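You operate a simulated robot arm through the tools that you are given. There is no shell and no other tool.

You run a simulated two-armed robot. Do the job below in one go: nothing can be reset, and whatever is moved stays where it is left.

TASK
Wind up the tube in the tray till its tail is at mark 26.
Fine: free the yellow lever, lower the green roller before winding, lock the lever again.
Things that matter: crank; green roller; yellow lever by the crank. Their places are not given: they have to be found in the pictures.

It is judged by the outcome, as a careful person would: the job done as asked, and still so three seconds after it is handed in. It fails if anything else is knocked over, pushed out of place, dropped, spilled or broken.

THE ROBOT
Two 7-joint arms with fingered hands on one trunk that stands fixed in place. Base frame: the origin is at the foot of the trunk, x ahead of it, y to its left, z up. Lengths are in m, angles in degrees, forces in N, time in s.
The left shoulder is at [0.07, 0.153, 1.272], the right one opposite. With the tool pointing down near the work surface each hand reaches from about 0.1 to 0.82 m from the base axis, measured 20 degrees to its own side. Payload 3.9 kg a hand.
Tool frame (each hand has its own): the origin (TCP) lies between the finger pads and is the grasp point; the fingertips stand 0.03 m ahead of it; z points along the fingers, y is the line along which they close. The gripper opens to 0.104 m; its body begins 0.035 m behind the TCP. The gripper is a hand of 4 fingers: y runs from the thumb to the fingers, the wrist lies at [-0.017, -0.104, -0.178] in the tool frame.
Orientation is that of the tool frame in the base frame, as a unit quaternion [x, y, z, w]. With the fingers straight down and the wrist toward the robot, the tool's x, y and z point along [0, 1, 0], [1, 0, 0] and [0, 0, -1] of the base frame.

THE INTERFACE
- The arms move only by the tool play_rows. It takes "left_commands", "right_commands" or both (then of equal length, played together; a hand with none holds still); each is one flat list of numbers, 6 for each row, row after row: the shift along the base's x, y, z in units of 25 mm (1.0 is 25 mm), then the turn, a rotation vector about the base's x, y, z in units of 6 degrees (1.0 is 6 degrees). In form: [tx, ty, tz, ax, ay, az, tx, ty, tz, ax, ay, az, ...]. A call has 1 to 20 rows; each row shifts and turns the commanded pose from where the row before left it. A call with a number of a shift or a turn outside -1 to 1 is refused whole. Rows are played at 5 a second. More than 0.05 m and 8.6 degrees between two rows, and nothing of the call is played. Where a pose cannot be reached the arm comes as near as it can. A force on the tool above 60 N (or 10 N above the force at the start of the call, whichever is more), or a blocked arm, ends the call early, and 0.2 s more pass. In this call time passes only in rows, and 0.2 s behind the last. It gives the time, the measured TCP pose, the force on the tool (base axes), the opening and the grip force at its end, in the units of the frame above (readings bear some noise), with the torque about the TCP (base axes, N m) and any sound that the robot's microphone picked up, and new pictures: "views" is both (left out), scene, wrist or none (wrist: the cameras of the hands that moved).
- Cameras (640 x 400 px; columns grow to the right, rows downward): "scene" is now at [0.133, -0.014, 1.5136]; the picture's right is [-0.14, -0.99, -0.00], its down [-0.59, 0.08, -0.80] and it looks along [0.80, -0.11, -0.59] (base axes); focal length 340 px, centre (320, 200). "left" rides on the left gripper at [-0.066, -0.09, -0.126] in its tool frame; the picture's right is [-0.78, -0.30, 0.56], its down [0.57, -0.70, 0.42] and it looks along [0.26, 0.65, 0.71] (tool axes); focal length 275 px, centre (320, 200). "right" rides on the right gripper at [0.066, -0.09, -0.126] in its tool frame; the picture's right is [-0.78, 0.30, -0.56], its down [-0.57, -0.70, 0.42] and it looks along [-0.26, 0.65, 0.71] (tool axes); focal length 275 px, centre (320, 200).
- raise_lower(by): slides the trunk up (or, below 0, down) by that many m; the arms and the scene camera ride with it, the base frame stays. It gives what a move gives, with no picture.
- finger_targets(index, middle, ring, thumb_bend, thumb_turn, hand): sets how far each is bent, from 0 (flat) to 1 (curled in); at 0.3 the hand is open as for a grip, at 0.7 the pads meet at the TCP. One left out holds its place. A second passes; each finger stops where it meets its share of the squeeze, and holds until it gets a number again. It is the only way to open and close the hand. It gives what a move gives, with no picture; readings hold the bend of each and the force on the fingers (four entries, about 0 where the hand has none), thumb and palm. thumb_turn goes from beside the hand (0) to across from the fingers (1), as for a grip.
- pan_tilt(pan, tilt): turns the head with the scene camera to pan (to the left, within 86 degrees either way) and tilt (down, from -29 to 69), counted from straight ahead of the robot. It gives what a move gives, and a new picture of the scene camera.
- locate(camera, pixels): for up to 12 pixels [column, row] of the newest picture of that camera ("zoom" is the newest enlarged one), the place [x, y, z] in the base frame of the surface seen there, good to about 0.003 m, but the place of the scene camera against the robot may be out by one fixed shift of up to 0.018 m in any direction. No time passes.
- zoom(camera, box): a new picture of the part [left, top, right, bottom] of that camera's present view, enlarged. No time passes.
- job_done(): hands the job in; it is judged then, once.

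Unless the task says otherwise, let go and move clear before handing in.

The tools are called after "Call:" as name(argument=value, ...) on one line, values as JSON. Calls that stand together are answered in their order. play_rows: Moves the arms, as the interface text tells. Its arguments: {"type":"object","properties":{"left_commands":{"type":"array","items":{"type":"number"}},"right_commands":{"type":"array","items":{"type":"number"}},"views":{"type":"string","enum":["both","scene","wrist","none"]}},"required":[]} The other tools are called the same way: raise_lower (by) moves the trunk up or down; finger_targets (index, middle, ring, thumb_bend, thumb_turn, hand) moves the fingers one by one; pan_tilt (pan, tilt) turns the head that bears the scene camera; locate (camera, pixels) gives the place of the surface under pixels of a picture; zoom (camera, box) takes an enlarged picture of a part of a camera's view; job_done () hands the job in.

At the start:

```text
clock: 0.0
left_tool_pos: [0.5941, 0.1225, 1.2901]
left_tcp_rot: [0.707, 0.708, 0.001, 0.001]
left_ft_force: [0.9, -0.3, -0.3]
left_torque: [-0.02, 0.01, 0.01]
left_finger_gap: 0.1035
left_gripper_force: 0.1
left_shape: jaw
left_bend: [0.3, 0.3, 0.3, 0.3, 0.97]
left_finger forces: [0.0, 0.0, 0.0, 0.1, 0.0, 0.0]
right_tool_pos: [0.4962, -0.3482, 1.2653]
right_tcp_rot: [0.708, 0.707, 0.0, -0.001]
right_ft_force: [-1.1, 0.4, 0.0]
right_torque: [-0.02, 0.0, 0.01]
right_finger_gap: 0.1037
right_gripper_force: 0.2
right_shape: jaw
right_bend: [0.3, 0.3, 0.3, 0.3, 0.97]
right_finger forces: [0.0, 0.0, 0.1, 0.0, 0.1, 0.0]
trunk travel left (down, up): [-0.725, 0.215]
head pan, tilt (commanded): [-8.0, 36.4]
```

scene: 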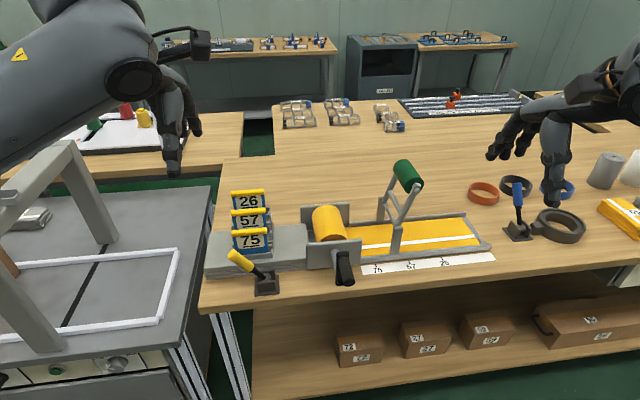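
right: 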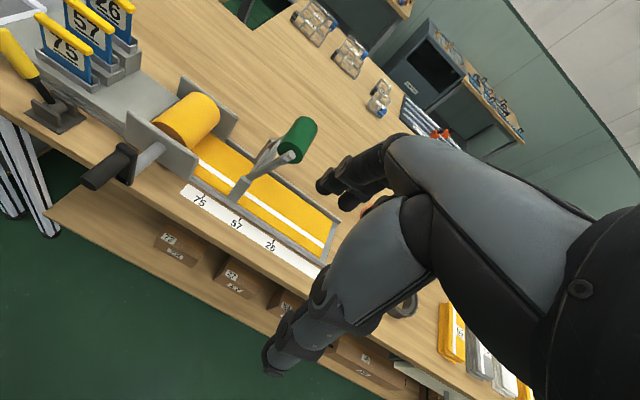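
left: 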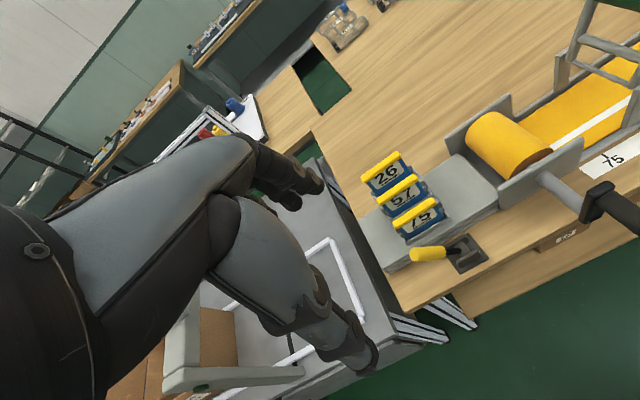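

The scene shows the tube reel (yellow roll at about 330,222), a crank at (344,268), the green roller raised at (407,175), the yellow lever at (243,263), and a scale at (425,263). I'll zoom in for detail and locate the key points.

Call:
zoom(camera="scene", box=[200, 150, 520, 350])

Call:
locate(camera="scene", pixels=[[232, 256], [265, 275], [267, 290], [344, 258], [345, 280], [330, 222], [407, 175], [397, 210], [396, 250], [410, 267], [445, 261], [490, 245]])

Call:
zoom(camera="right", box=[0, 0, 360, 280])

Call:
zoom(camera="left", box=[340, 60, 640, 300])

```text
2.00 times, centred on (360, 250) of scene
```

zoom: 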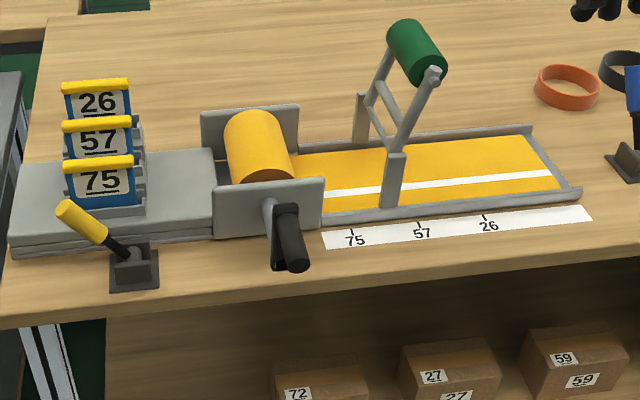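

```text
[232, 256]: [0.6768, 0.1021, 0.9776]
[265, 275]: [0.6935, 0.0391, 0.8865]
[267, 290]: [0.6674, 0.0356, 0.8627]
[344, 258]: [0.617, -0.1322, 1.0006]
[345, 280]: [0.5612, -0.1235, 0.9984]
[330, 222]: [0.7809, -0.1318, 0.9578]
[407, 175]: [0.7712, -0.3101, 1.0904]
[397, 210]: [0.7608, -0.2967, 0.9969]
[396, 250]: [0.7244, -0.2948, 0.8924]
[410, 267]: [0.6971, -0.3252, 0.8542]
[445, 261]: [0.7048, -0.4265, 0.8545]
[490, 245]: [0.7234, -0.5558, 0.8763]
```

```text
1.43 times, centred on (180, 140) of right
```

zoom: 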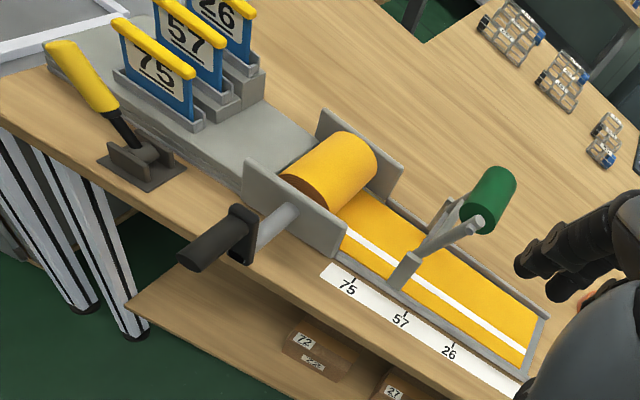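

```text
1.67 times, centred on (490, 180) of left
```

zoom: 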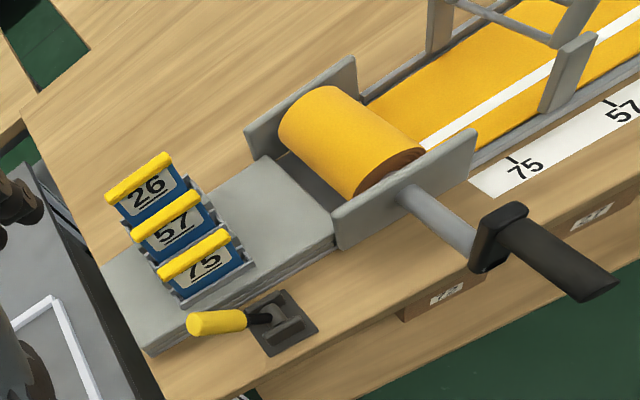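

The lever (yellow tip at zoom 68,215) leans left, and the roller arm leans right from its posts. I'll compare positions from the wrist cameras, which do not carry the scene camera's fixed shift.

Call:
locate(camera="left", pixels=[[417, 254], [440, 250], [467, 247], [465, 262], [600, 190], [630, 215], [505, 148], [545, 170], [590, 195], [380, 155], [420, 208], [613, 162]])

Call:
locate(camera="right", pixels=[[8, 38], [36, 95], [52, 120], [125, 165], [95, 178], [190, 120], [298, 138], [288, 158], [240, 190], [200, 195], [237, 220], [272, 243]])

Call:
locate(camera="scene", pixels=[[376, 263], [410, 260], [442, 255], [415, 187], [397, 230], [380, 200], [481, 241], [462, 215], [238, 260], [258, 275], [262, 272], [399, 165]])

```text
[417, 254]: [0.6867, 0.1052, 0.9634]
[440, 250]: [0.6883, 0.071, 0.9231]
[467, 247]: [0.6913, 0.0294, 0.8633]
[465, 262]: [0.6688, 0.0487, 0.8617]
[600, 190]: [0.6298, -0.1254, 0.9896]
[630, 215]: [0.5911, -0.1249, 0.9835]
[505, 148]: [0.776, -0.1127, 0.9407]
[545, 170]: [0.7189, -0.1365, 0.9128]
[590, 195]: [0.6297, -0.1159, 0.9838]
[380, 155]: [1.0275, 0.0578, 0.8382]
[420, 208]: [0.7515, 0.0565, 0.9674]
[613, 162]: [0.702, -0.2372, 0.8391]
```

```text
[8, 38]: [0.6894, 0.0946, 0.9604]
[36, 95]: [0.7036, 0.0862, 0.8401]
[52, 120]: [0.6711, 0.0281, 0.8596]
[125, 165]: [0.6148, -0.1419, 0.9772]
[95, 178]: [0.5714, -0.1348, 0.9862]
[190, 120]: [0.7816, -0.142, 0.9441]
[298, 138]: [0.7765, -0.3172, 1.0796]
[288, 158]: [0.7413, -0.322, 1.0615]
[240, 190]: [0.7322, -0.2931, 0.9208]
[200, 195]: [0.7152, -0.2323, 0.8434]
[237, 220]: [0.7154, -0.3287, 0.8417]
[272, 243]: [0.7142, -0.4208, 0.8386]
```

```text
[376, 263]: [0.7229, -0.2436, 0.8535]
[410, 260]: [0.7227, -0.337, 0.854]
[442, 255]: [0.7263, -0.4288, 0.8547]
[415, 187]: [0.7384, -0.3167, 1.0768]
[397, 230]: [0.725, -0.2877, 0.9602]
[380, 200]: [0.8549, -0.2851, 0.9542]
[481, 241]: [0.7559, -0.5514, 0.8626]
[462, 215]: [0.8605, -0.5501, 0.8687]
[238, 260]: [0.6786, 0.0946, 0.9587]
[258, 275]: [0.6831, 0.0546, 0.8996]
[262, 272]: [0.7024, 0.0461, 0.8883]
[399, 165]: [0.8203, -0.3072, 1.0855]
```

Table height reads 0.854 in the scene camera but about 0.839 in both wrist cameras, so the scene's z is about 0.015 high. I'll zoom in tighter on the crank, roller hinge and lever.

Call:
zoom(camera="scene", box=[295, 195, 395, 295])

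Call:
zoom(camera="scene", box=[360, 150, 500, 280])

Call:
zoom(camera="scene", box=[200, 180, 310, 300])

Call:
zoom(camera="left", box=[440, 80, 640, 260])

Call:
zoom(camera="right", box=[60, 60, 200, 200])

Call:
zoom(camera="right", box=[200, 100, 340, 280])

```text
4.00 times, centred on (345, 245) of scene
```

zoom: 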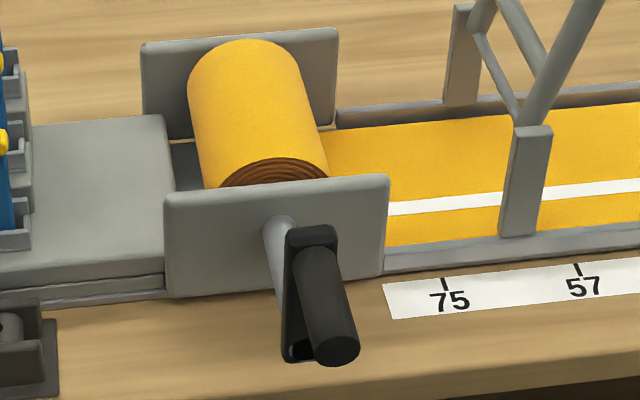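

```text
3.08 times, centred on (430, 215) of scene
```

zoom: 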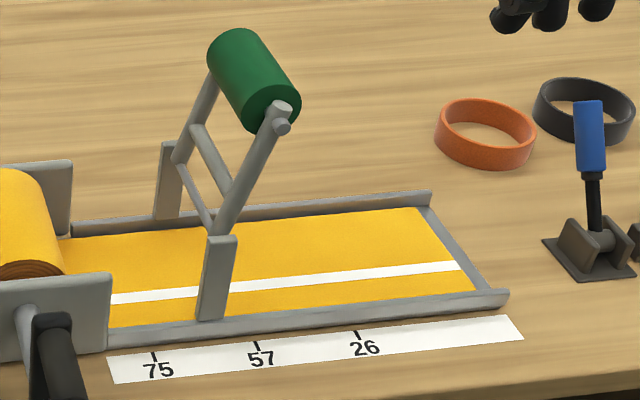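

```text
3.33 times, centred on (255, 240) of scene
```

zoom: 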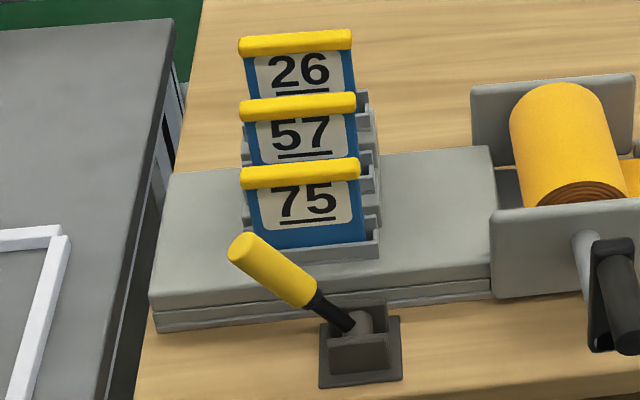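

```text
2.22 times, centred on (540, 170) of left
```

zoom: 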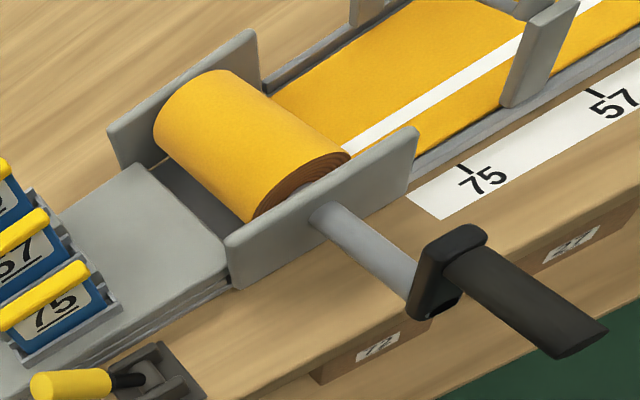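

```text
2.86 times, centred on (130, 130) of right
```

zoom: 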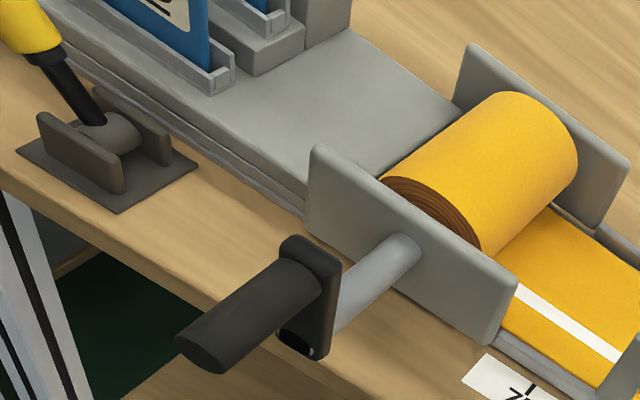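

```text
2.22 times, centred on (270, 190) of right
```

zoom: 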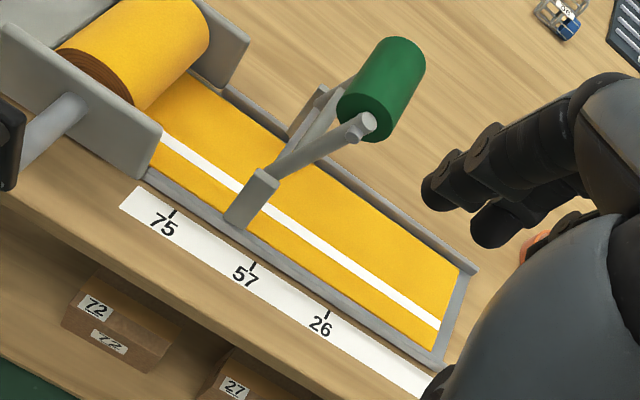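

The crank handle is up (shaft at about zoom 275,220, handle end at 335,350), the tube leaves the drum at its bottom, and the tail is near the tray's right end. I'll check the hands' shape and locate the obstacle points (flags, plates, table edge).

Call:
zoom(camera="scene", box=[470, 30, 640, 200])

Call:
locate(camera="left", pixels=[[419, 240], [404, 165], [500, 200], [575, 160], [610, 205], [595, 218], [576, 195], [450, 285], [520, 260], [412, 226], [436, 243], [553, 182]])

Call:
locate(camera="right", pixels=[[130, 150], [132, 178], [155, 155], [150, 180], [100, 175], [110, 155], [90, 205], [240, 248], [275, 238], [305, 125], [262, 170], [320, 255]])

Call:
locate(camera="scene", pixels=[[376, 265], [409, 262], [441, 258], [345, 305], [330, 255], [256, 295], [262, 232], [248, 222], [480, 243], [476, 241], [460, 215], [420, 190]])

```text
2.35 times, centred on (555, 115) of scene
```

zoom: 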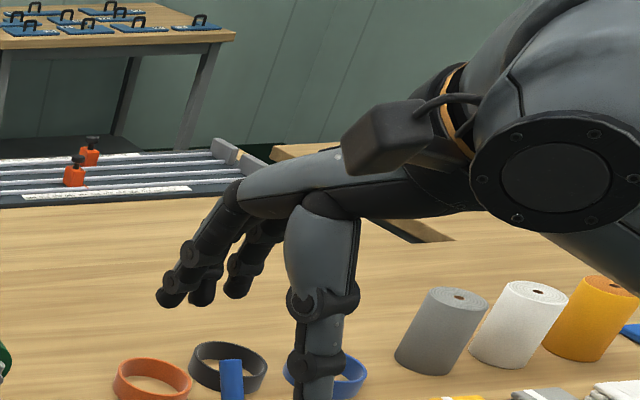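

```text
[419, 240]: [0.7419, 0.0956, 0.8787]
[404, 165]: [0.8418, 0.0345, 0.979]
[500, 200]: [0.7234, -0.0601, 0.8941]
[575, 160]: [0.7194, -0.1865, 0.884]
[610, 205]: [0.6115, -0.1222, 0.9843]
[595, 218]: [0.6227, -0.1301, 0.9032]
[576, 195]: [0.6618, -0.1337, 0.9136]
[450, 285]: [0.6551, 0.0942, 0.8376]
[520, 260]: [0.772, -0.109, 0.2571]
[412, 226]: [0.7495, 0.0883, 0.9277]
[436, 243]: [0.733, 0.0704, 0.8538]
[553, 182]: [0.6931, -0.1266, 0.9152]
```

```text
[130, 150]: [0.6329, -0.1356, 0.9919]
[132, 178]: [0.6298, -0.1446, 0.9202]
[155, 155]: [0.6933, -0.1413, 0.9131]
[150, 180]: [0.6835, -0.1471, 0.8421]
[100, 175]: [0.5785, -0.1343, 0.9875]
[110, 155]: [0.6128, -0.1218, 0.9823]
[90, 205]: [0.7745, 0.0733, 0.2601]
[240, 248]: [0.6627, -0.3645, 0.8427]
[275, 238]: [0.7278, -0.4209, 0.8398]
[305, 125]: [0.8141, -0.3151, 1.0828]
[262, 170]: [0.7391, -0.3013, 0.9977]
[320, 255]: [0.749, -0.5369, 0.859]
```

```text
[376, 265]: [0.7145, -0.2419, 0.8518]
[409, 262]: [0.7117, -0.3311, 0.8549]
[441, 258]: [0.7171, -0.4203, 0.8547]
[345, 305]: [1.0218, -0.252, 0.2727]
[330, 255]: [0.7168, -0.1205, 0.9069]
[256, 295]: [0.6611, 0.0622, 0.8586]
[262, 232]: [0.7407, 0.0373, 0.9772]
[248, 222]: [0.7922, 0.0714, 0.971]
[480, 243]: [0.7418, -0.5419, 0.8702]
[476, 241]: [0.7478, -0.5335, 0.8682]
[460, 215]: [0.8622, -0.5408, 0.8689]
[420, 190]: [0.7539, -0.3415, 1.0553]
```

The crank shaft is near y=-0.134, z=0.905, with the handle at z≈0.973 (x 0.56–0.62). The 26 tick is at y≈-0.420 and the tail at y≈-0.541. I'll turn both hands so they close along y and bring the left one above the lever.

Call:
play_rows(left_commands=[0.216, -0.03, -0.45, 0, 0, -1, 0.216, -0.03, -0.45, 0, 0, -1, 0.216, -0.03, -0.45, 0, 0, -1, 0.216, -0.03, -0.45, 0, 0, -1, 0.216, -0.03, -0.45, 0, 0, -1, 0.216, -0.03, -0.45, 0, 0, -1, 0.216, -0.03, -0.45, 0, 0, -1, 0.216, -0.03, -0.45, 0, 0, -1, 0.216, -0.03, -0.45, 0, 0, -1, 0.216, -0.03, -0.45, 0, 0, -1, 0.216, -0.03, -0.45, 0, 0, -1, 0.216, -0.03, -0.45, 0, 0, -1, 0.216, -0.03, -0.45, 0, 0, -1, 0.216, -0.03, -0.45, 0, 0, -1, 0.216, -0.03, -0.45, 0, 0, -1], right_commands=[0, 0, 0, 0, 0, 1, 0, 0, 0, 0, 0, 1, 0, 0, 0, 0, 0, 1, 0, 0, 0, 0, 0, 1, 0, 0, 0, 0, 0, 1, 0, 0, 0, 0, 0, 1, 0, 0, 0, 0, 0, 1, 0, 0, 0, 0, 0, 1, 0, 0, 0, 0, 0, 1, 0, 0, 0, 0, 0, 1, 0, 0, 0, 0, 0, 1, 0, 0, 0, 0, 0, 1, 0, 0, 0, 0, 0, 1, 0, 0, 0, 0, 0, 1, 0, 0, 0, 0, 0, 1])

```text
clock: 3.2
left_tool_pos: [0.6751, 0.1105, 1.1212]
left_tcp_rot: [1.0, 0.0, 0.0, 0.0]
left_ft_force: [-0.1, 0.3, 0.1]
left_torque: [0.0, 0.0, -0.03]
left_finger_gap: 0.1038
left_gripper_force: 0.1
left_shape: jaw
left_bend: [0.3, 0.3, 0.3, 0.3, 0.97]
left_finger forces: [0.0, 0.0, 0.0, 0.1, 0.1, 0.1]
right_tool_pos: [0.4974, -0.3484, 1.2654]
right_tcp_rot: [-0.002, 1.0, 0.0, -0.001]
right_ft_force: [0.1, 0.4, -0.1]
right_torque: [0.02, 0.0, -0.03]
right_finger_gap: 0.1034
right_gripper_force: 0.0
right_shape: jaw
right_bend: [0.3, 0.3, 0.3, 0.3, 0.97]
right_finger forces: [0.0, 0.0, 0.0, 0.0, 0.0, 0.0]
trunk travel left (down, up): [-0.725, 0.215]
head pan, tilt (commanded): [-8.0, 36.4]
```

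scene: 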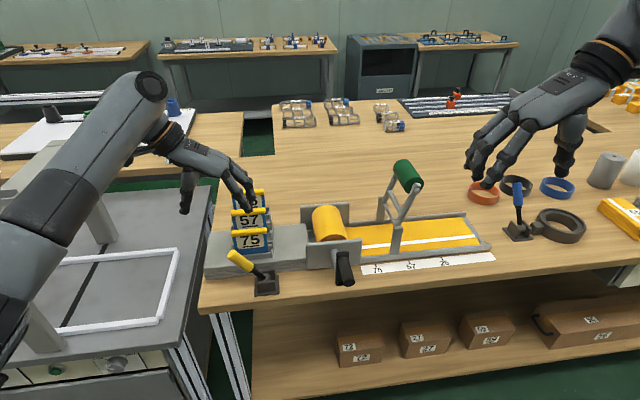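
right: 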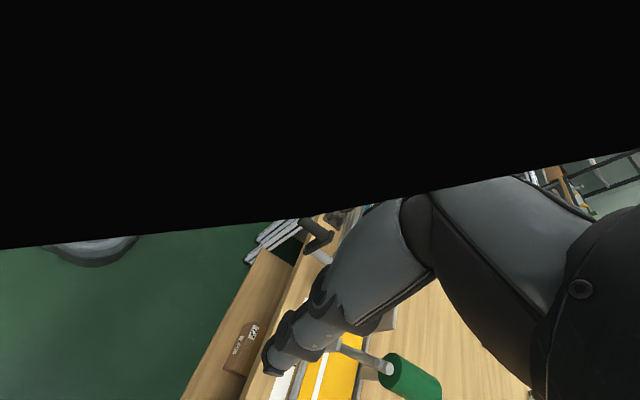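
left: 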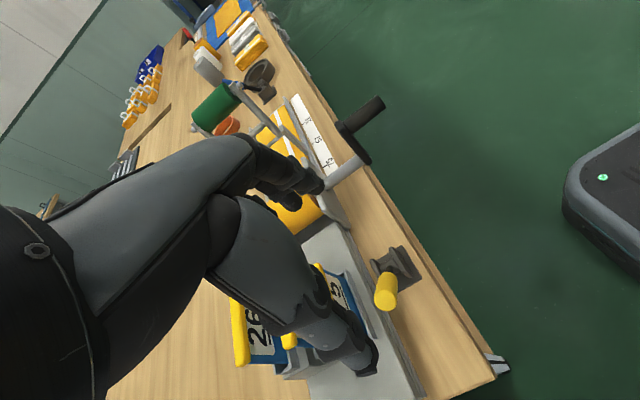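

Both hands turned well. In the left picture the lever knob is at (387,290) and its bracket at (397,265); I'll locate these and look closer.

Call:
locate(camera="left", pixels=[[386, 278], [387, 295], [384, 303], [392, 268], [405, 262], [380, 265], [340, 290], [345, 180], [370, 105], [362, 150], [415, 280], [350, 240]])

Call:
zoom(camera="left", box=[220, 140, 480, 400])

Call:
zoom(camera="scene", box=[150, 120, 310, 310])

```text
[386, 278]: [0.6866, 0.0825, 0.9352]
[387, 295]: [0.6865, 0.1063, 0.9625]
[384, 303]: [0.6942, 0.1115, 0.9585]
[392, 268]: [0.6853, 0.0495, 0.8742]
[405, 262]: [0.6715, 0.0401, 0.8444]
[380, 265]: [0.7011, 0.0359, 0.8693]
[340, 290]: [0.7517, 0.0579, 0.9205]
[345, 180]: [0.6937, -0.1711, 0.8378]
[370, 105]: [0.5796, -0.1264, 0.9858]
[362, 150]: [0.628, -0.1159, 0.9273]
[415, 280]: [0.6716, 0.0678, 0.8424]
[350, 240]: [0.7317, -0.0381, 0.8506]
```

```text
1.54 times, centred on (350, 270) of left
```

zoom: 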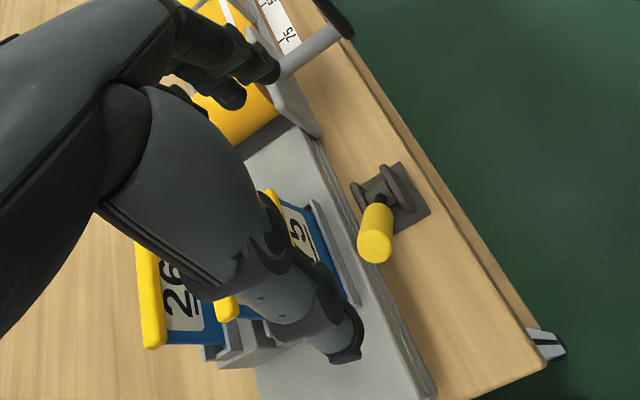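

```text
2.11 times, centred on (230, 215) of scene
```

zoom: 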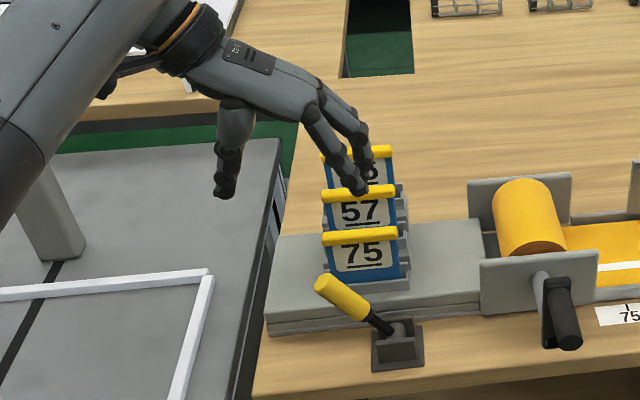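

The thumb hangs on the left and the fingers on the right of the lever's line. I'll measure the fingertips against the commanded TCP.

Call:
locate(camera="scene", pixels=[[184, 209], [186, 190], [250, 207], [252, 197], [258, 196], [242, 184], [240, 195], [235, 259], [229, 254], [240, 172]])

Call:
zoom(camera="scene", box=[160, 130, 280, 220])

```text
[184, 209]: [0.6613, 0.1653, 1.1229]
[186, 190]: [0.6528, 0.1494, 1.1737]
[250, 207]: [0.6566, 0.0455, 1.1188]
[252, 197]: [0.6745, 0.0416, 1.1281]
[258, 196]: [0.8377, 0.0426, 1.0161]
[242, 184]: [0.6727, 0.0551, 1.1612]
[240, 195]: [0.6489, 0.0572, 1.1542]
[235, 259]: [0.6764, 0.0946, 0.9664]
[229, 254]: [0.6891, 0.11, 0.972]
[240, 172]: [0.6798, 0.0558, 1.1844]
```

```text
4.44 times, centred on (220, 175) of scene
```

zoom: 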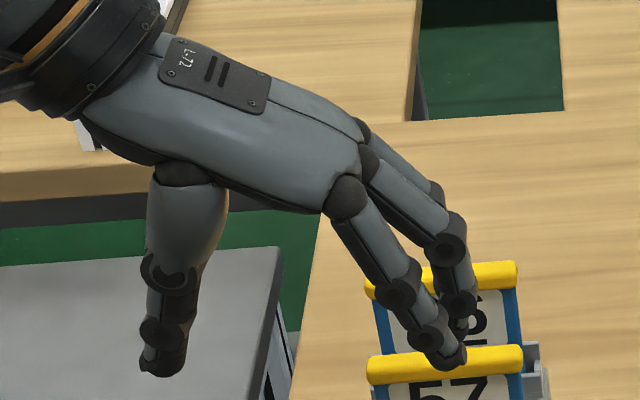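

The index and thumb line up with the TCP, but the middle and ring fingers sit farther out (toward the flags), so a straight-down reach would come close to the flags. I'll pitch the left hand forward about 72° so that the fingertips end before the flags.

Call:
play_rows(left_commands=[-0.25, 0, -0.2, 0, -1, 0, -0.25, 0, -0.2, 0, -1, 0, -0.25, 0, -0.2, 0, -1, 0, -0.25, 0, -0.2, 0, -1, 0, -0.25, 0, -0.2, 0, -1, 0, -0.25, 0, -0.2, 0, -1, 0, -0.25, 0, -0.2, 0, -1, 0, -0.25, 0, -0.2, 0, -1, 0, -0.25, 0, -0.2, 0, -1, 0, -0.25, 0, -0.2, 0, -1, 0, -0.25, 0, -0.2, 0, -1, 0, -0.25, 0, -0.2, 0, -1, 0])

```text
clock: 5.8
left_tool_pos: [0.5989, 0.1105, 1.0618]
left_tcp_rot: [0.809, 0.0, 0.588, 0.0]
left_ft_force: [1.0, 0.0, -0.8]
left_torque: [-0.04, 0.04, 0.0]
left_finger_gap: 0.1038
left_gripper_force: 0.0
left_shape: jaw
left_bend: [0.3, 0.3, 0.3, 0.3, 0.97]
left_finger forces: [0.0, 0.0, 0.0, 0.0, 0.0, 0.0]
right_tool_pos: [0.4966, -0.3487, 1.2666]
right_tcp_rot: [-0.001, 1.0, 0.0, 0.0]
right_ft_force: [-0.1, 0.3, 0.6]
right_torque: [0.0, 0.03, -0.05]
right_finger_gap: 0.1036
right_gripper_force: 0.1
right_shape: jaw
right_bend: [0.3, 0.3, 0.3, 0.3, 0.97]
right_finger forces: [0.1, 0.0, 0.0, 0.0, 0.0, 0.1]
trunk travel left (down, up): [-0.725, 0.215]
head pan, tilt (commanded): [-8.0, 36.4]
```

scene: 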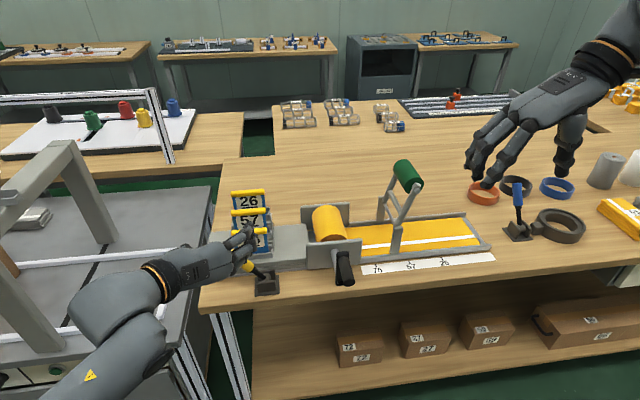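
left: 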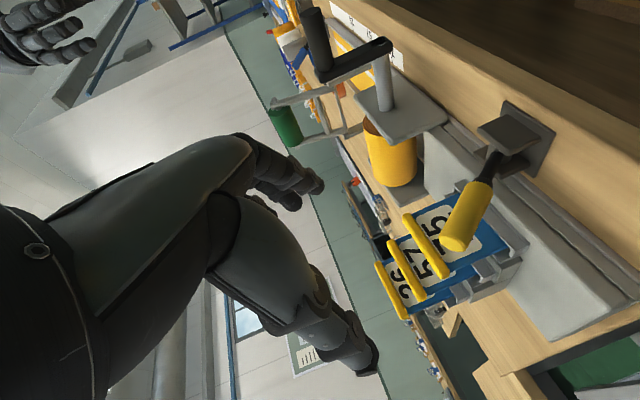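

The lever is seen clearly in the left picture (knob 465,220; bracket 515,140). I'll lower the hand in front of the lever before moving in.

Call:
play_rows(left_commands=[0, -0.137, -0.747, 0, 0, 0, 0, -0.137, -0.747, 0, 0, 0, 0, -0.137, -0.747, 0, 0, 0, 0, -0.137, -0.747, 0, 0, 0, 0, -0.137, -0.747, 0, 0, 0, 0, -0.137, -0.747, 0, 0, 0])

```text
clock: 7.2
left_tool_pos: [0.6006, 0.091, 0.95]
left_tcp_rot: [0.809, -0.001, 0.587, 0.0]
left_ft_force: [0.2, -0.8, 1.0]
left_torque: [-0.02, -0.01, 0.02]
left_finger_gap: 0.104
left_gripper_force: 0.1
left_shape: jaw
left_bend: [0.3, 0.3, 0.3, 0.3, 0.97]
left_finger forces: [0.0, 0.0, 0.0, 0.0, 0.0, 0.0]
right_tool_pos: [0.4969, -0.347, 1.2658]
right_tcp_rot: [-0.002, 1.0, 0.0, -0.001]
right_ft_force: [-0.2, -0.4, 0.6]
right_torque: [-0.02, 0.0, -0.03]
right_finger_gap: 0.1036
right_gripper_force: 0.1
right_shape: jaw
right_bend: [0.3, 0.3, 0.3, 0.3, 0.97]
right_finger forces: [0.0, 0.1, 0.0, 0.0, 0.0, 0.0]
trunk travel left (down, up): [-0.725, 0.215]
head pan, tilt (commanded): [-8.0, 36.4]
```

scene: 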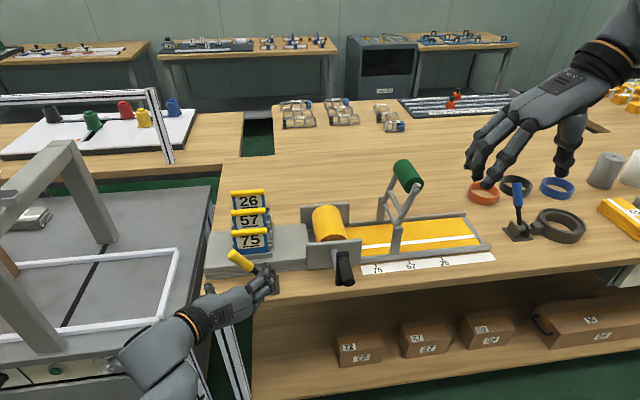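
left: 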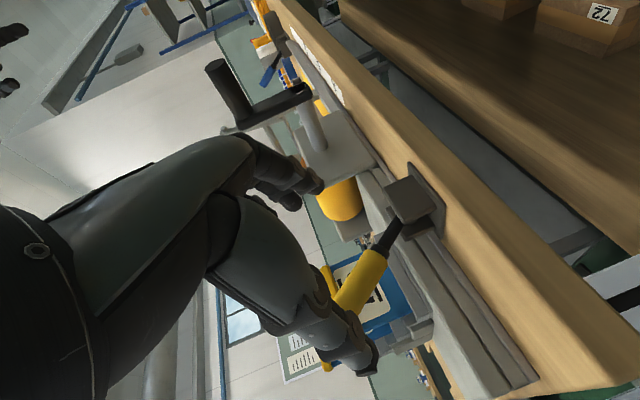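

The thumb (about 340,340 in the left picture) is left of the knob and the fingers are to its right. I'll move straight forward to bring the lever between them.

Call:
play_rows(left_commands=[0.68, 0, 0, 0, 0, 0, 0.68, 0, 0, 0, 0, 0, 0.68, 0, 0, 0, 0, 0, 0.68, 0, 0, 0, 0, 0])

Call:
zoom(camera="scene", box=[180, 180, 340, 320])

Call:
zoom(camera="left", box=[220, 120, 480, 380])

```text
clock: 8.2
left_tool_pos: [0.6702, 0.0908, 0.9493]
left_tcp_rot: [0.81, 0.001, 0.586, 0.001]
left_ft_force: [0.1, 0.1, 0.2]
left_torque: [0.01, -0.02, -0.02]
left_finger_gap: 0.1035
left_gripper_force: 0.0
left_shape: jaw
left_bend: [0.3, 0.3, 0.3, 0.3, 0.97]
left_finger forces: [0.1, 0.0, 0.1, 0.0, 0.0, 0.0]
right_tool_pos: [0.4977, -0.3473, 1.2649]
right_tcp_rot: [0.0, 1.0, 0.0, -0.001]
right_ft_force: [0.8, 0.3, -0.4]
right_torque: [-0.01, 0.03, -0.03]
right_finger_gap: 0.1037
right_gripper_force: 0.1
right_shape: jaw
right_bend: [0.3, 0.3, 0.3, 0.3, 0.97]
right_finger forces: [0.0, 0.0, 0.0, 0.0, 0.0, 0.0]
trunk travel left (down, up): [-0.725, 0.215]
head pan, tilt (commanded): [-8.0, 36.4]
```

scene: 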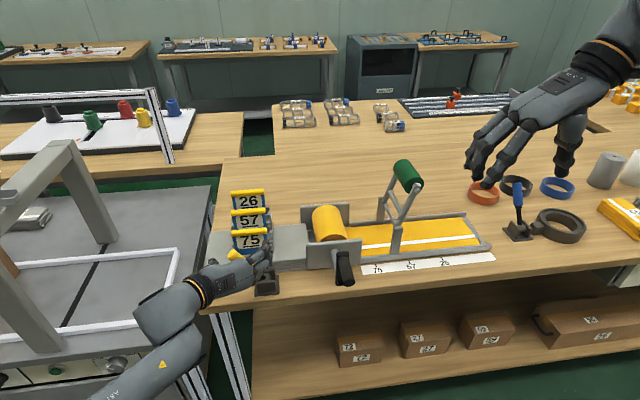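
left: 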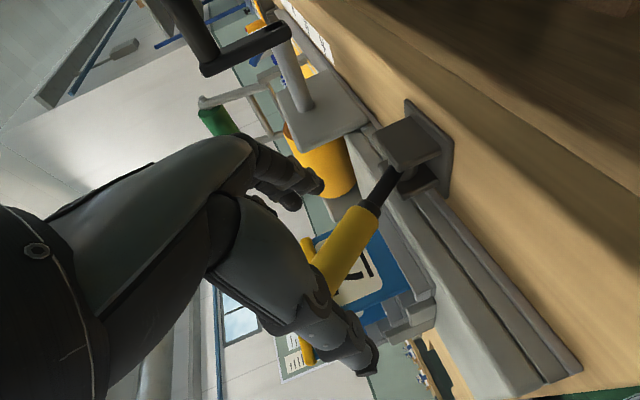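

```text
2.86 times, centred on (260, 250) of scene
```

zoom: 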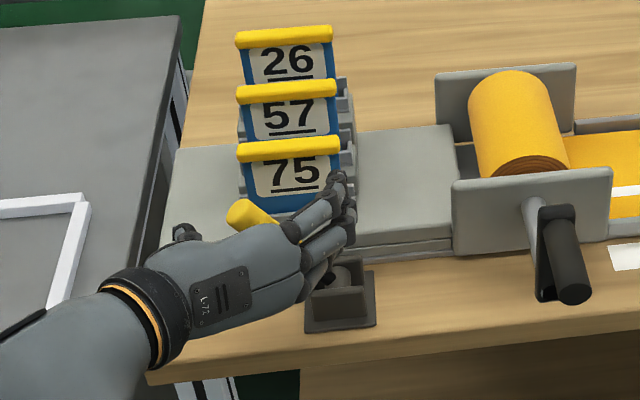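

```text
1.54 times, centred on (350, 250) of left
```

zoom: 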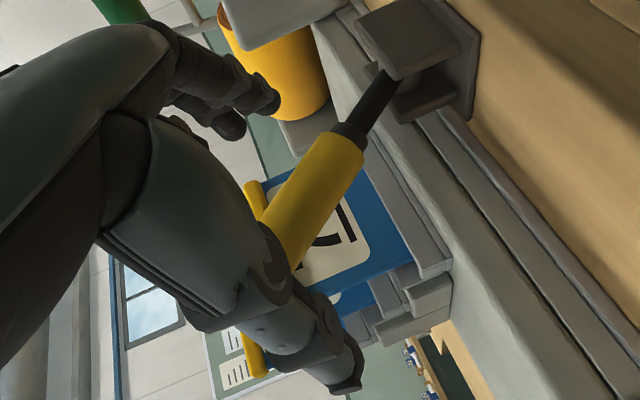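

The lever knob is now between thumb and fingers (scene zoom 250,215), with no contact. I'll narrow the fingers into a loose cage around the knob so that the knuckles stay clear of the crank when the lever swings right.

Call:
finger_targets(hand="left", index=0.5, middle=0.5, ring=0.5, thumb_bend=0.5)

Call:
zoom(camera="left", box=[220, 120, 480, 380])

Call:
zoom(camera="scene", box=[200, 200, 320, 310])

```text
clock: 9.2
left_tool_pos: [0.6687, 0.0904, 0.9501]
left_tcp_rot: [0.809, 0.0, 0.588, 0.0]
left_ft_force: [-0.8, 0.9, -0.5]
left_torque: [-0.02, 0.02, 0.0]
left_finger_gap: 0.0543
left_gripper_force: 0.1
left_shape: fingers
left_bend: [0.5, 0.5, 0.5, 0.5, 0.97]
left_finger forces: [0.1, 0.0, 0.0, 0.1, 0.1, 0.1]
right_tool_pos: [0.4974, -0.3479, 1.2667]
right_tcp_rot: [-0.001, 1.0, 0.0, 0.0]
right_ft_force: [-0.1, 0.0, 0.8]
right_torque: [-0.01, 0.03, 0.03]
right_finger_gap: 0.1036
right_gripper_force: 0.1
right_shape: jaw
right_bend: [0.3, 0.3, 0.3, 0.3, 0.97]
right_finger forces: [0.1, 0.1, 0.0, 0.0, 0.1, 0.0]
trunk travel left (down, up): [-0.725, 0.215]
head pan, tilt (commanded): [-8.0, 36.4]
```

```text
1.54 times, centred on (350, 250) of left
```

zoom: 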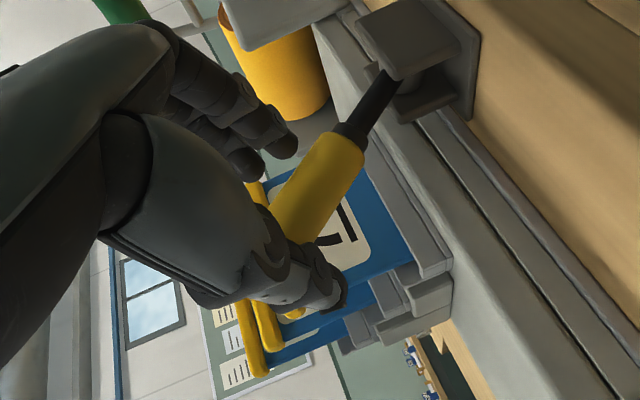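

```text
3.64 times, centred on (260, 255) of scene
```

zoom: 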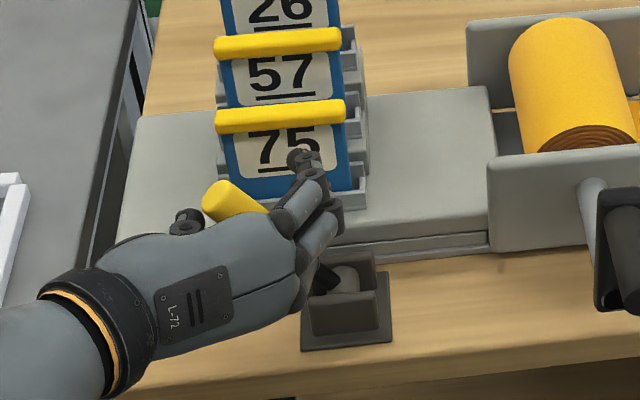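

The knob sits loosely between thumb and fingers. I'll move right in small steps so the thumb pushes the lever over.

Call:
play_rows(left_commands=[0, -0.4, 0, 0, 0, 0, 0, -0.4, 0, 0, 0, 0, 0, -0.4, 0, 0, 0, 0])

Call:
zoom(camera="left", box=[220, 120, 480, 380])

```text
clock: 10.0
left_tool_pos: [0.6687, 0.0587, 0.9503]
left_tcp_rot: [0.808, -0.001, 0.589, 0.002]
left_ft_force: [-1.4, 4.5, 1.6]
left_torque: [0.09, -0.05, 0.12]
left_finger_gap: 0.0607
left_gripper_force: 2.5
left_shape: fingers
left_bend: [0.5, 0.5, 0.5, 0.46, 0.97]
left_finger forces: [0.0, 0.1, 0.0, 0.0, 3.4, 0.0]
right_tool_pos: [0.4961, -0.3486, 1.2654]
right_tcp_rot: [0.0, 1.0, 0.0, -0.001]
right_ft_force: [1.1, -0.3, 0.9]
right_torque: [0.04, -0.02, 0.02]
right_finger_gap: 0.1037
right_gripper_force: 0.1
right_shape: jaw
right_bend: [0.3, 0.3, 0.3, 0.3, 0.97]
right_finger forces: [0.0, 0.0, 0.0, 0.1, 0.0, 0.0]
trunk travel left (down, up): [-0.725, 0.215]
head pan, tilt (commanded): [-8.0, 36.4]
```

scene: 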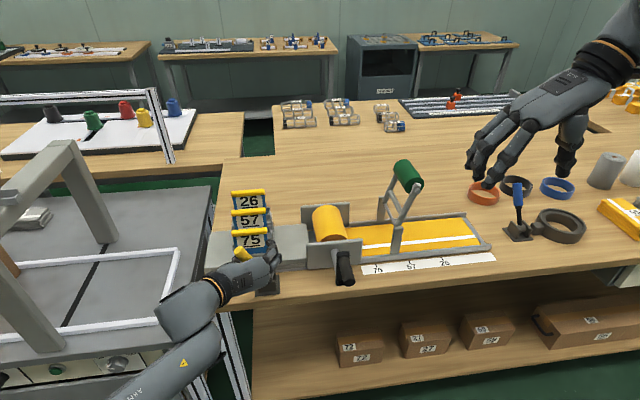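
left: 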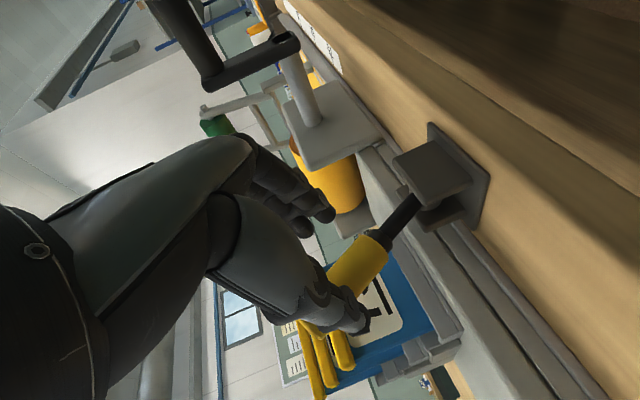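

```text
1.54 times, centred on (350, 250) of left
```

zoom: 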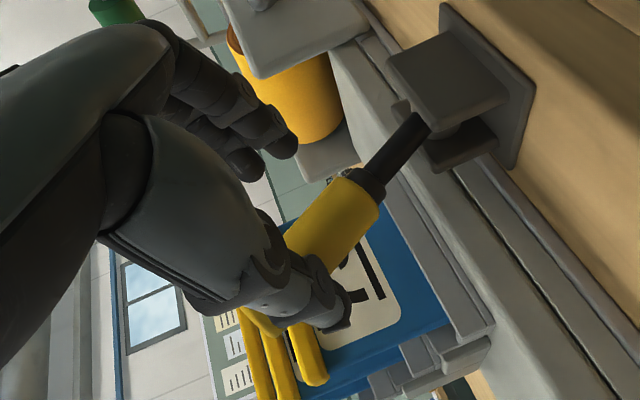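

The thumb now presses the knob at about 3.4 N, and the lever resists. I'll push further in small steps.

Call:
play_rows(left_commands=[0, -0.3, 0, 0, 0, 0, 0, -0.3, 0, 0, 0, 0, 0, -0.3, 0, 0, 0, 0])

Call:
zoom(camera="left", box=[220, 120, 480, 380])

Call:
zoom(camera="scene", box=[200, 200, 320, 310])

```text
clock: 10.8
left_tool_pos: [0.6678, 0.0354, 0.9516]
left_tcp_rot: [0.809, 0.001, 0.588, 0.001]
left_ft_force: [-0.6, 1.2, 1.9]
left_torque: [0.04, -0.01, 0.06]
left_finger_gap: 0.0581
left_gripper_force: 1.4
left_shape: fingers
left_bend: [0.5, 0.5, 0.5, 0.47, 0.98]
left_finger forces: [0.1, 0.0, 0.0, 0.0, 1.9, 0.0]
right_tool_pos: [0.4968, -0.3476, 1.266]
right_tcp_rot: [-0.001, 1.0, -0.001, 0.0]
right_ft_force: [0.1, -0.6, 0.5]
right_torque: [0.03, -0.02, 0.01]
right_finger_gap: 0.1036
right_gripper_force: 0.0
right_shape: jaw
right_bend: [0.3, 0.3, 0.3, 0.3, 0.97]
right_finger forces: [0.1, 0.0, 0.1, 0.0, 0.0, 0.0]
trunk travel left (down, up): [-0.725, 0.215]
head pan, tilt (commanded): [-8.0, 36.4]
```

scene: 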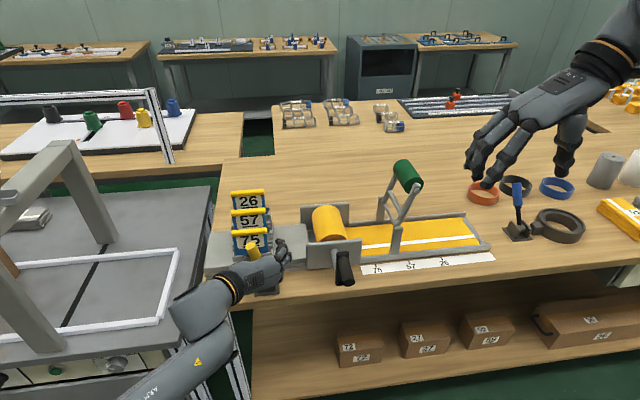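
left: 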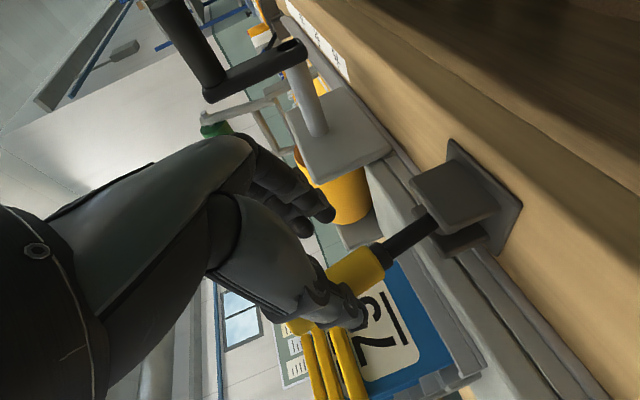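

```text
1.54 times, centred on (350, 250) of left
```

zoom: 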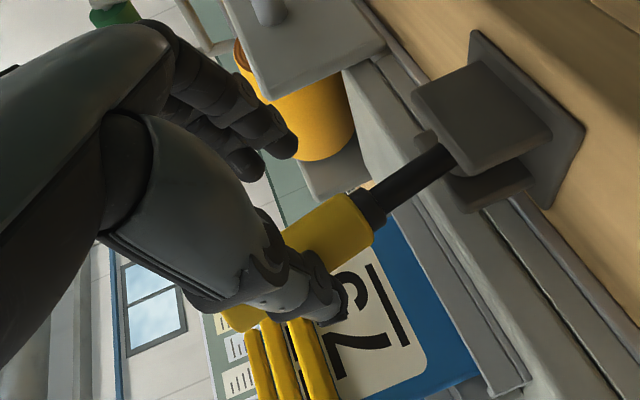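

```text
3.64 times, centred on (260, 255) of scene
```

zoom: 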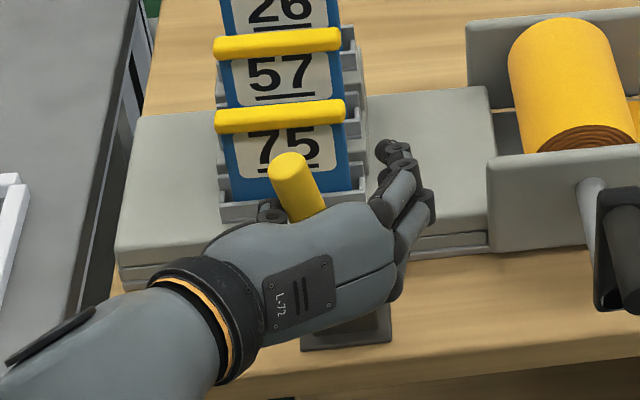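

The lever is swinging (now about 15–20° left of upright). I'll keep pushing right.

Call:
play_rows(left_commands=[0, -0.4, 0, 0, 0, 0, 0, -0.4, 0, 0, 0, 0, 0, -0.4, 0, 0, 0, 0, 0, -0.4, 0, 0, 0, 0])

Call:
zoom(camera="scene", box=[220, 200, 360, 320])

```text
clock: 11.8
left_tool_pos: [0.6696, -0.0027, 0.9483]
left_tcp_rot: [0.809, 0.0, 0.588, 0.0]
left_ft_force: [1.3, 1.4, 1.6]
left_torque: [0.1, -0.03, 0.02]
left_finger_gap: 0.056
left_gripper_force: 0.6
left_shape: fingers
left_bend: [0.5, 0.5, 0.5, 0.48, 0.98]
left_finger forces: [0.0, 0.0, 0.0, 0.0, 1.6, 0.0]
right_tool_pos: [0.4969, -0.3479, 1.2665]
right_tcp_rot: [-0.001, 1.0, 0.0, 0.0]
right_ft_force: [-0.6, -0.2, 0.2]
right_torque: [0.02, -0.01, -0.03]
right_finger_gap: 0.1036
right_gripper_force: 0.0
right_shape: jaw
right_bend: [0.3, 0.3, 0.3, 0.3, 0.97]
right_finger forces: [0.1, 0.0, 0.0, 0.1, 0.0, 0.0]
trunk travel left (down, up): [-0.725, 0.215]
head pan, tilt (commanded): [-8.0, 36.4]
```

scene: 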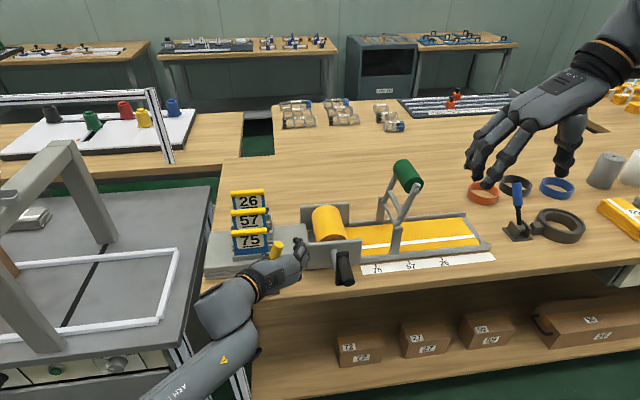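
left: 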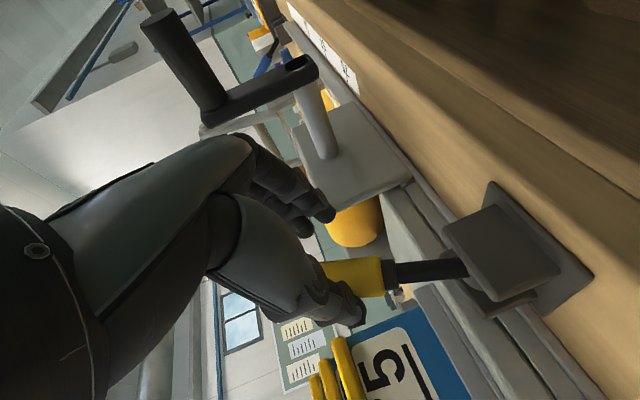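

```text
3.33 times, centred on (290, 260) of scene
```

zoom: 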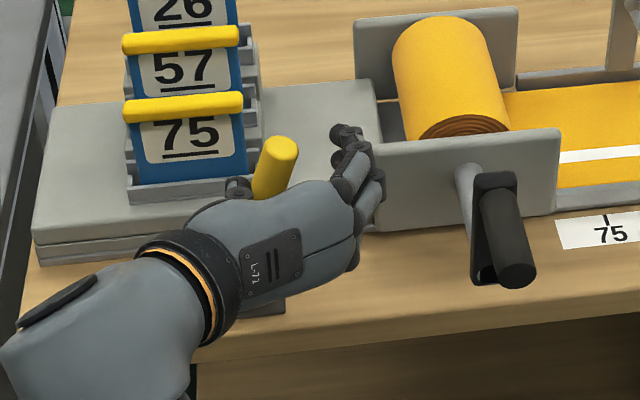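

The lever is now a bit past upright. Before going on I'll check where the drum's front plate is relative to my fingers.

Call:
locate(camera="left", pixels=[[335, 130], [375, 150], [350, 190], [400, 178], [240, 105], [200, 80], [310, 75], [330, 150], [360, 278], [500, 245], [430, 270], [340, 270]])

Call:
locate(camera="scene", pixels=[[297, 242], [302, 250], [278, 245], [275, 258], [308, 262], [310, 242], [352, 240], [330, 250], [304, 265]])

```text
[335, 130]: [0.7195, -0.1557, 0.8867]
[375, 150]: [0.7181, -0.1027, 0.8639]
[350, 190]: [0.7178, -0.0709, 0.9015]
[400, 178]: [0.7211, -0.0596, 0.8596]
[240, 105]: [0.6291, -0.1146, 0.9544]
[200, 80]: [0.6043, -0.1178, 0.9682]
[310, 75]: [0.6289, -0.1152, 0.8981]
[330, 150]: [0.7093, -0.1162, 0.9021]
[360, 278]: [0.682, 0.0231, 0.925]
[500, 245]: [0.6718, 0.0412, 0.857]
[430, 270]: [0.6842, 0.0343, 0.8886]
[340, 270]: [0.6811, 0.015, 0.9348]
```

```text
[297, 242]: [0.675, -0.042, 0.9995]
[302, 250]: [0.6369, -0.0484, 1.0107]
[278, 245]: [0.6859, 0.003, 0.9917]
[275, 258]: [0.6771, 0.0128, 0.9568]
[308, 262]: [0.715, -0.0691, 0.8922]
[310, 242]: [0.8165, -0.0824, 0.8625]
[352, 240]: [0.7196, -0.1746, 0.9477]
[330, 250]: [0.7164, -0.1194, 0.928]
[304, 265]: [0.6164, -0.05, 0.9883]
```

The plate's front face is at x≈0.718, clear of my fingertips (≈0.69), and the crank is still 6 cm from my knuckles. I'll continue the push until the lever meets its stop.

Call:
play_rows(left_commands=[0, -0.3, 0, 0, 0, 0, 0, -0.3, 0, 0, 0, 0, 0, -0.3, 0, 0, 0, 0])

Call:
zoom(camera="scene", box=[220, 200, 360, 320])

```text
clock: 12.6
left_tool_pos: [0.6681, -0.0255, 0.9484]
left_tcp_rot: [0.809, 0.0, 0.588, 0.0]
left_ft_force: [0.2, -0.4, 0.2]
left_torque: [0.03, 0.02, 0.0]
left_finger_gap: 0.0554
left_gripper_force: 0.4
left_shape: fingers
left_bend: [0.5, 0.5, 0.5, 0.49, 0.97]
left_finger forces: [0.1, 0.0, 0.1, 0.0, 0.5, 0.0]
right_tool_pos: [0.4959, -0.3495, 1.2647]
right_tcp_rot: [-0.001, 1.0, 0.0, 0.0]
right_ft_force: [1.2, 0.6, -0.8]
right_torque: [0.02, 0.02, 0.03]
right_finger_gap: 0.1035
right_gripper_force: 0.1
right_shape: jaw
right_bend: [0.3, 0.3, 0.3, 0.3, 0.97]
right_finger forces: [0.0, 0.0, 0.1, 0.0, 0.0, 0.0]
trunk travel left (down, up): [-0.725, 0.215]
head pan, tilt (commanded): [-8.0, 36.4]
```

scene: 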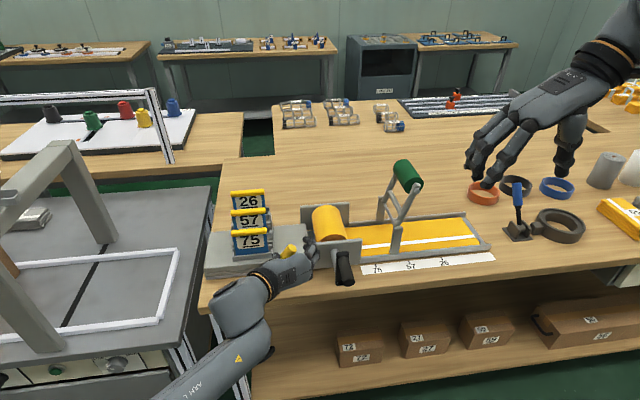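
left: 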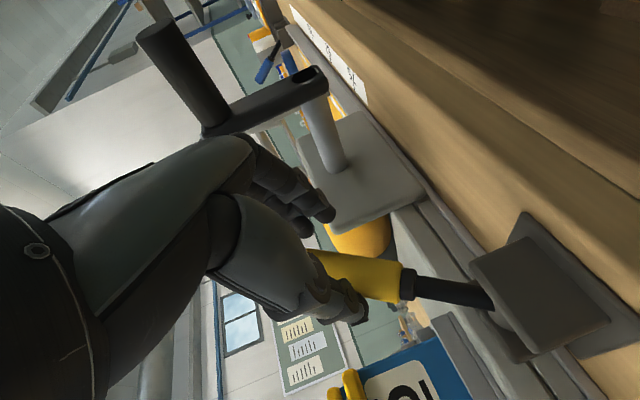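

```text
3.33 times, centred on (290, 260) of scene
```

zoom: 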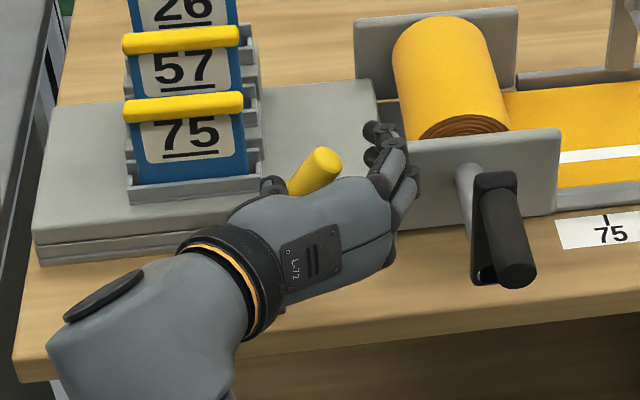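

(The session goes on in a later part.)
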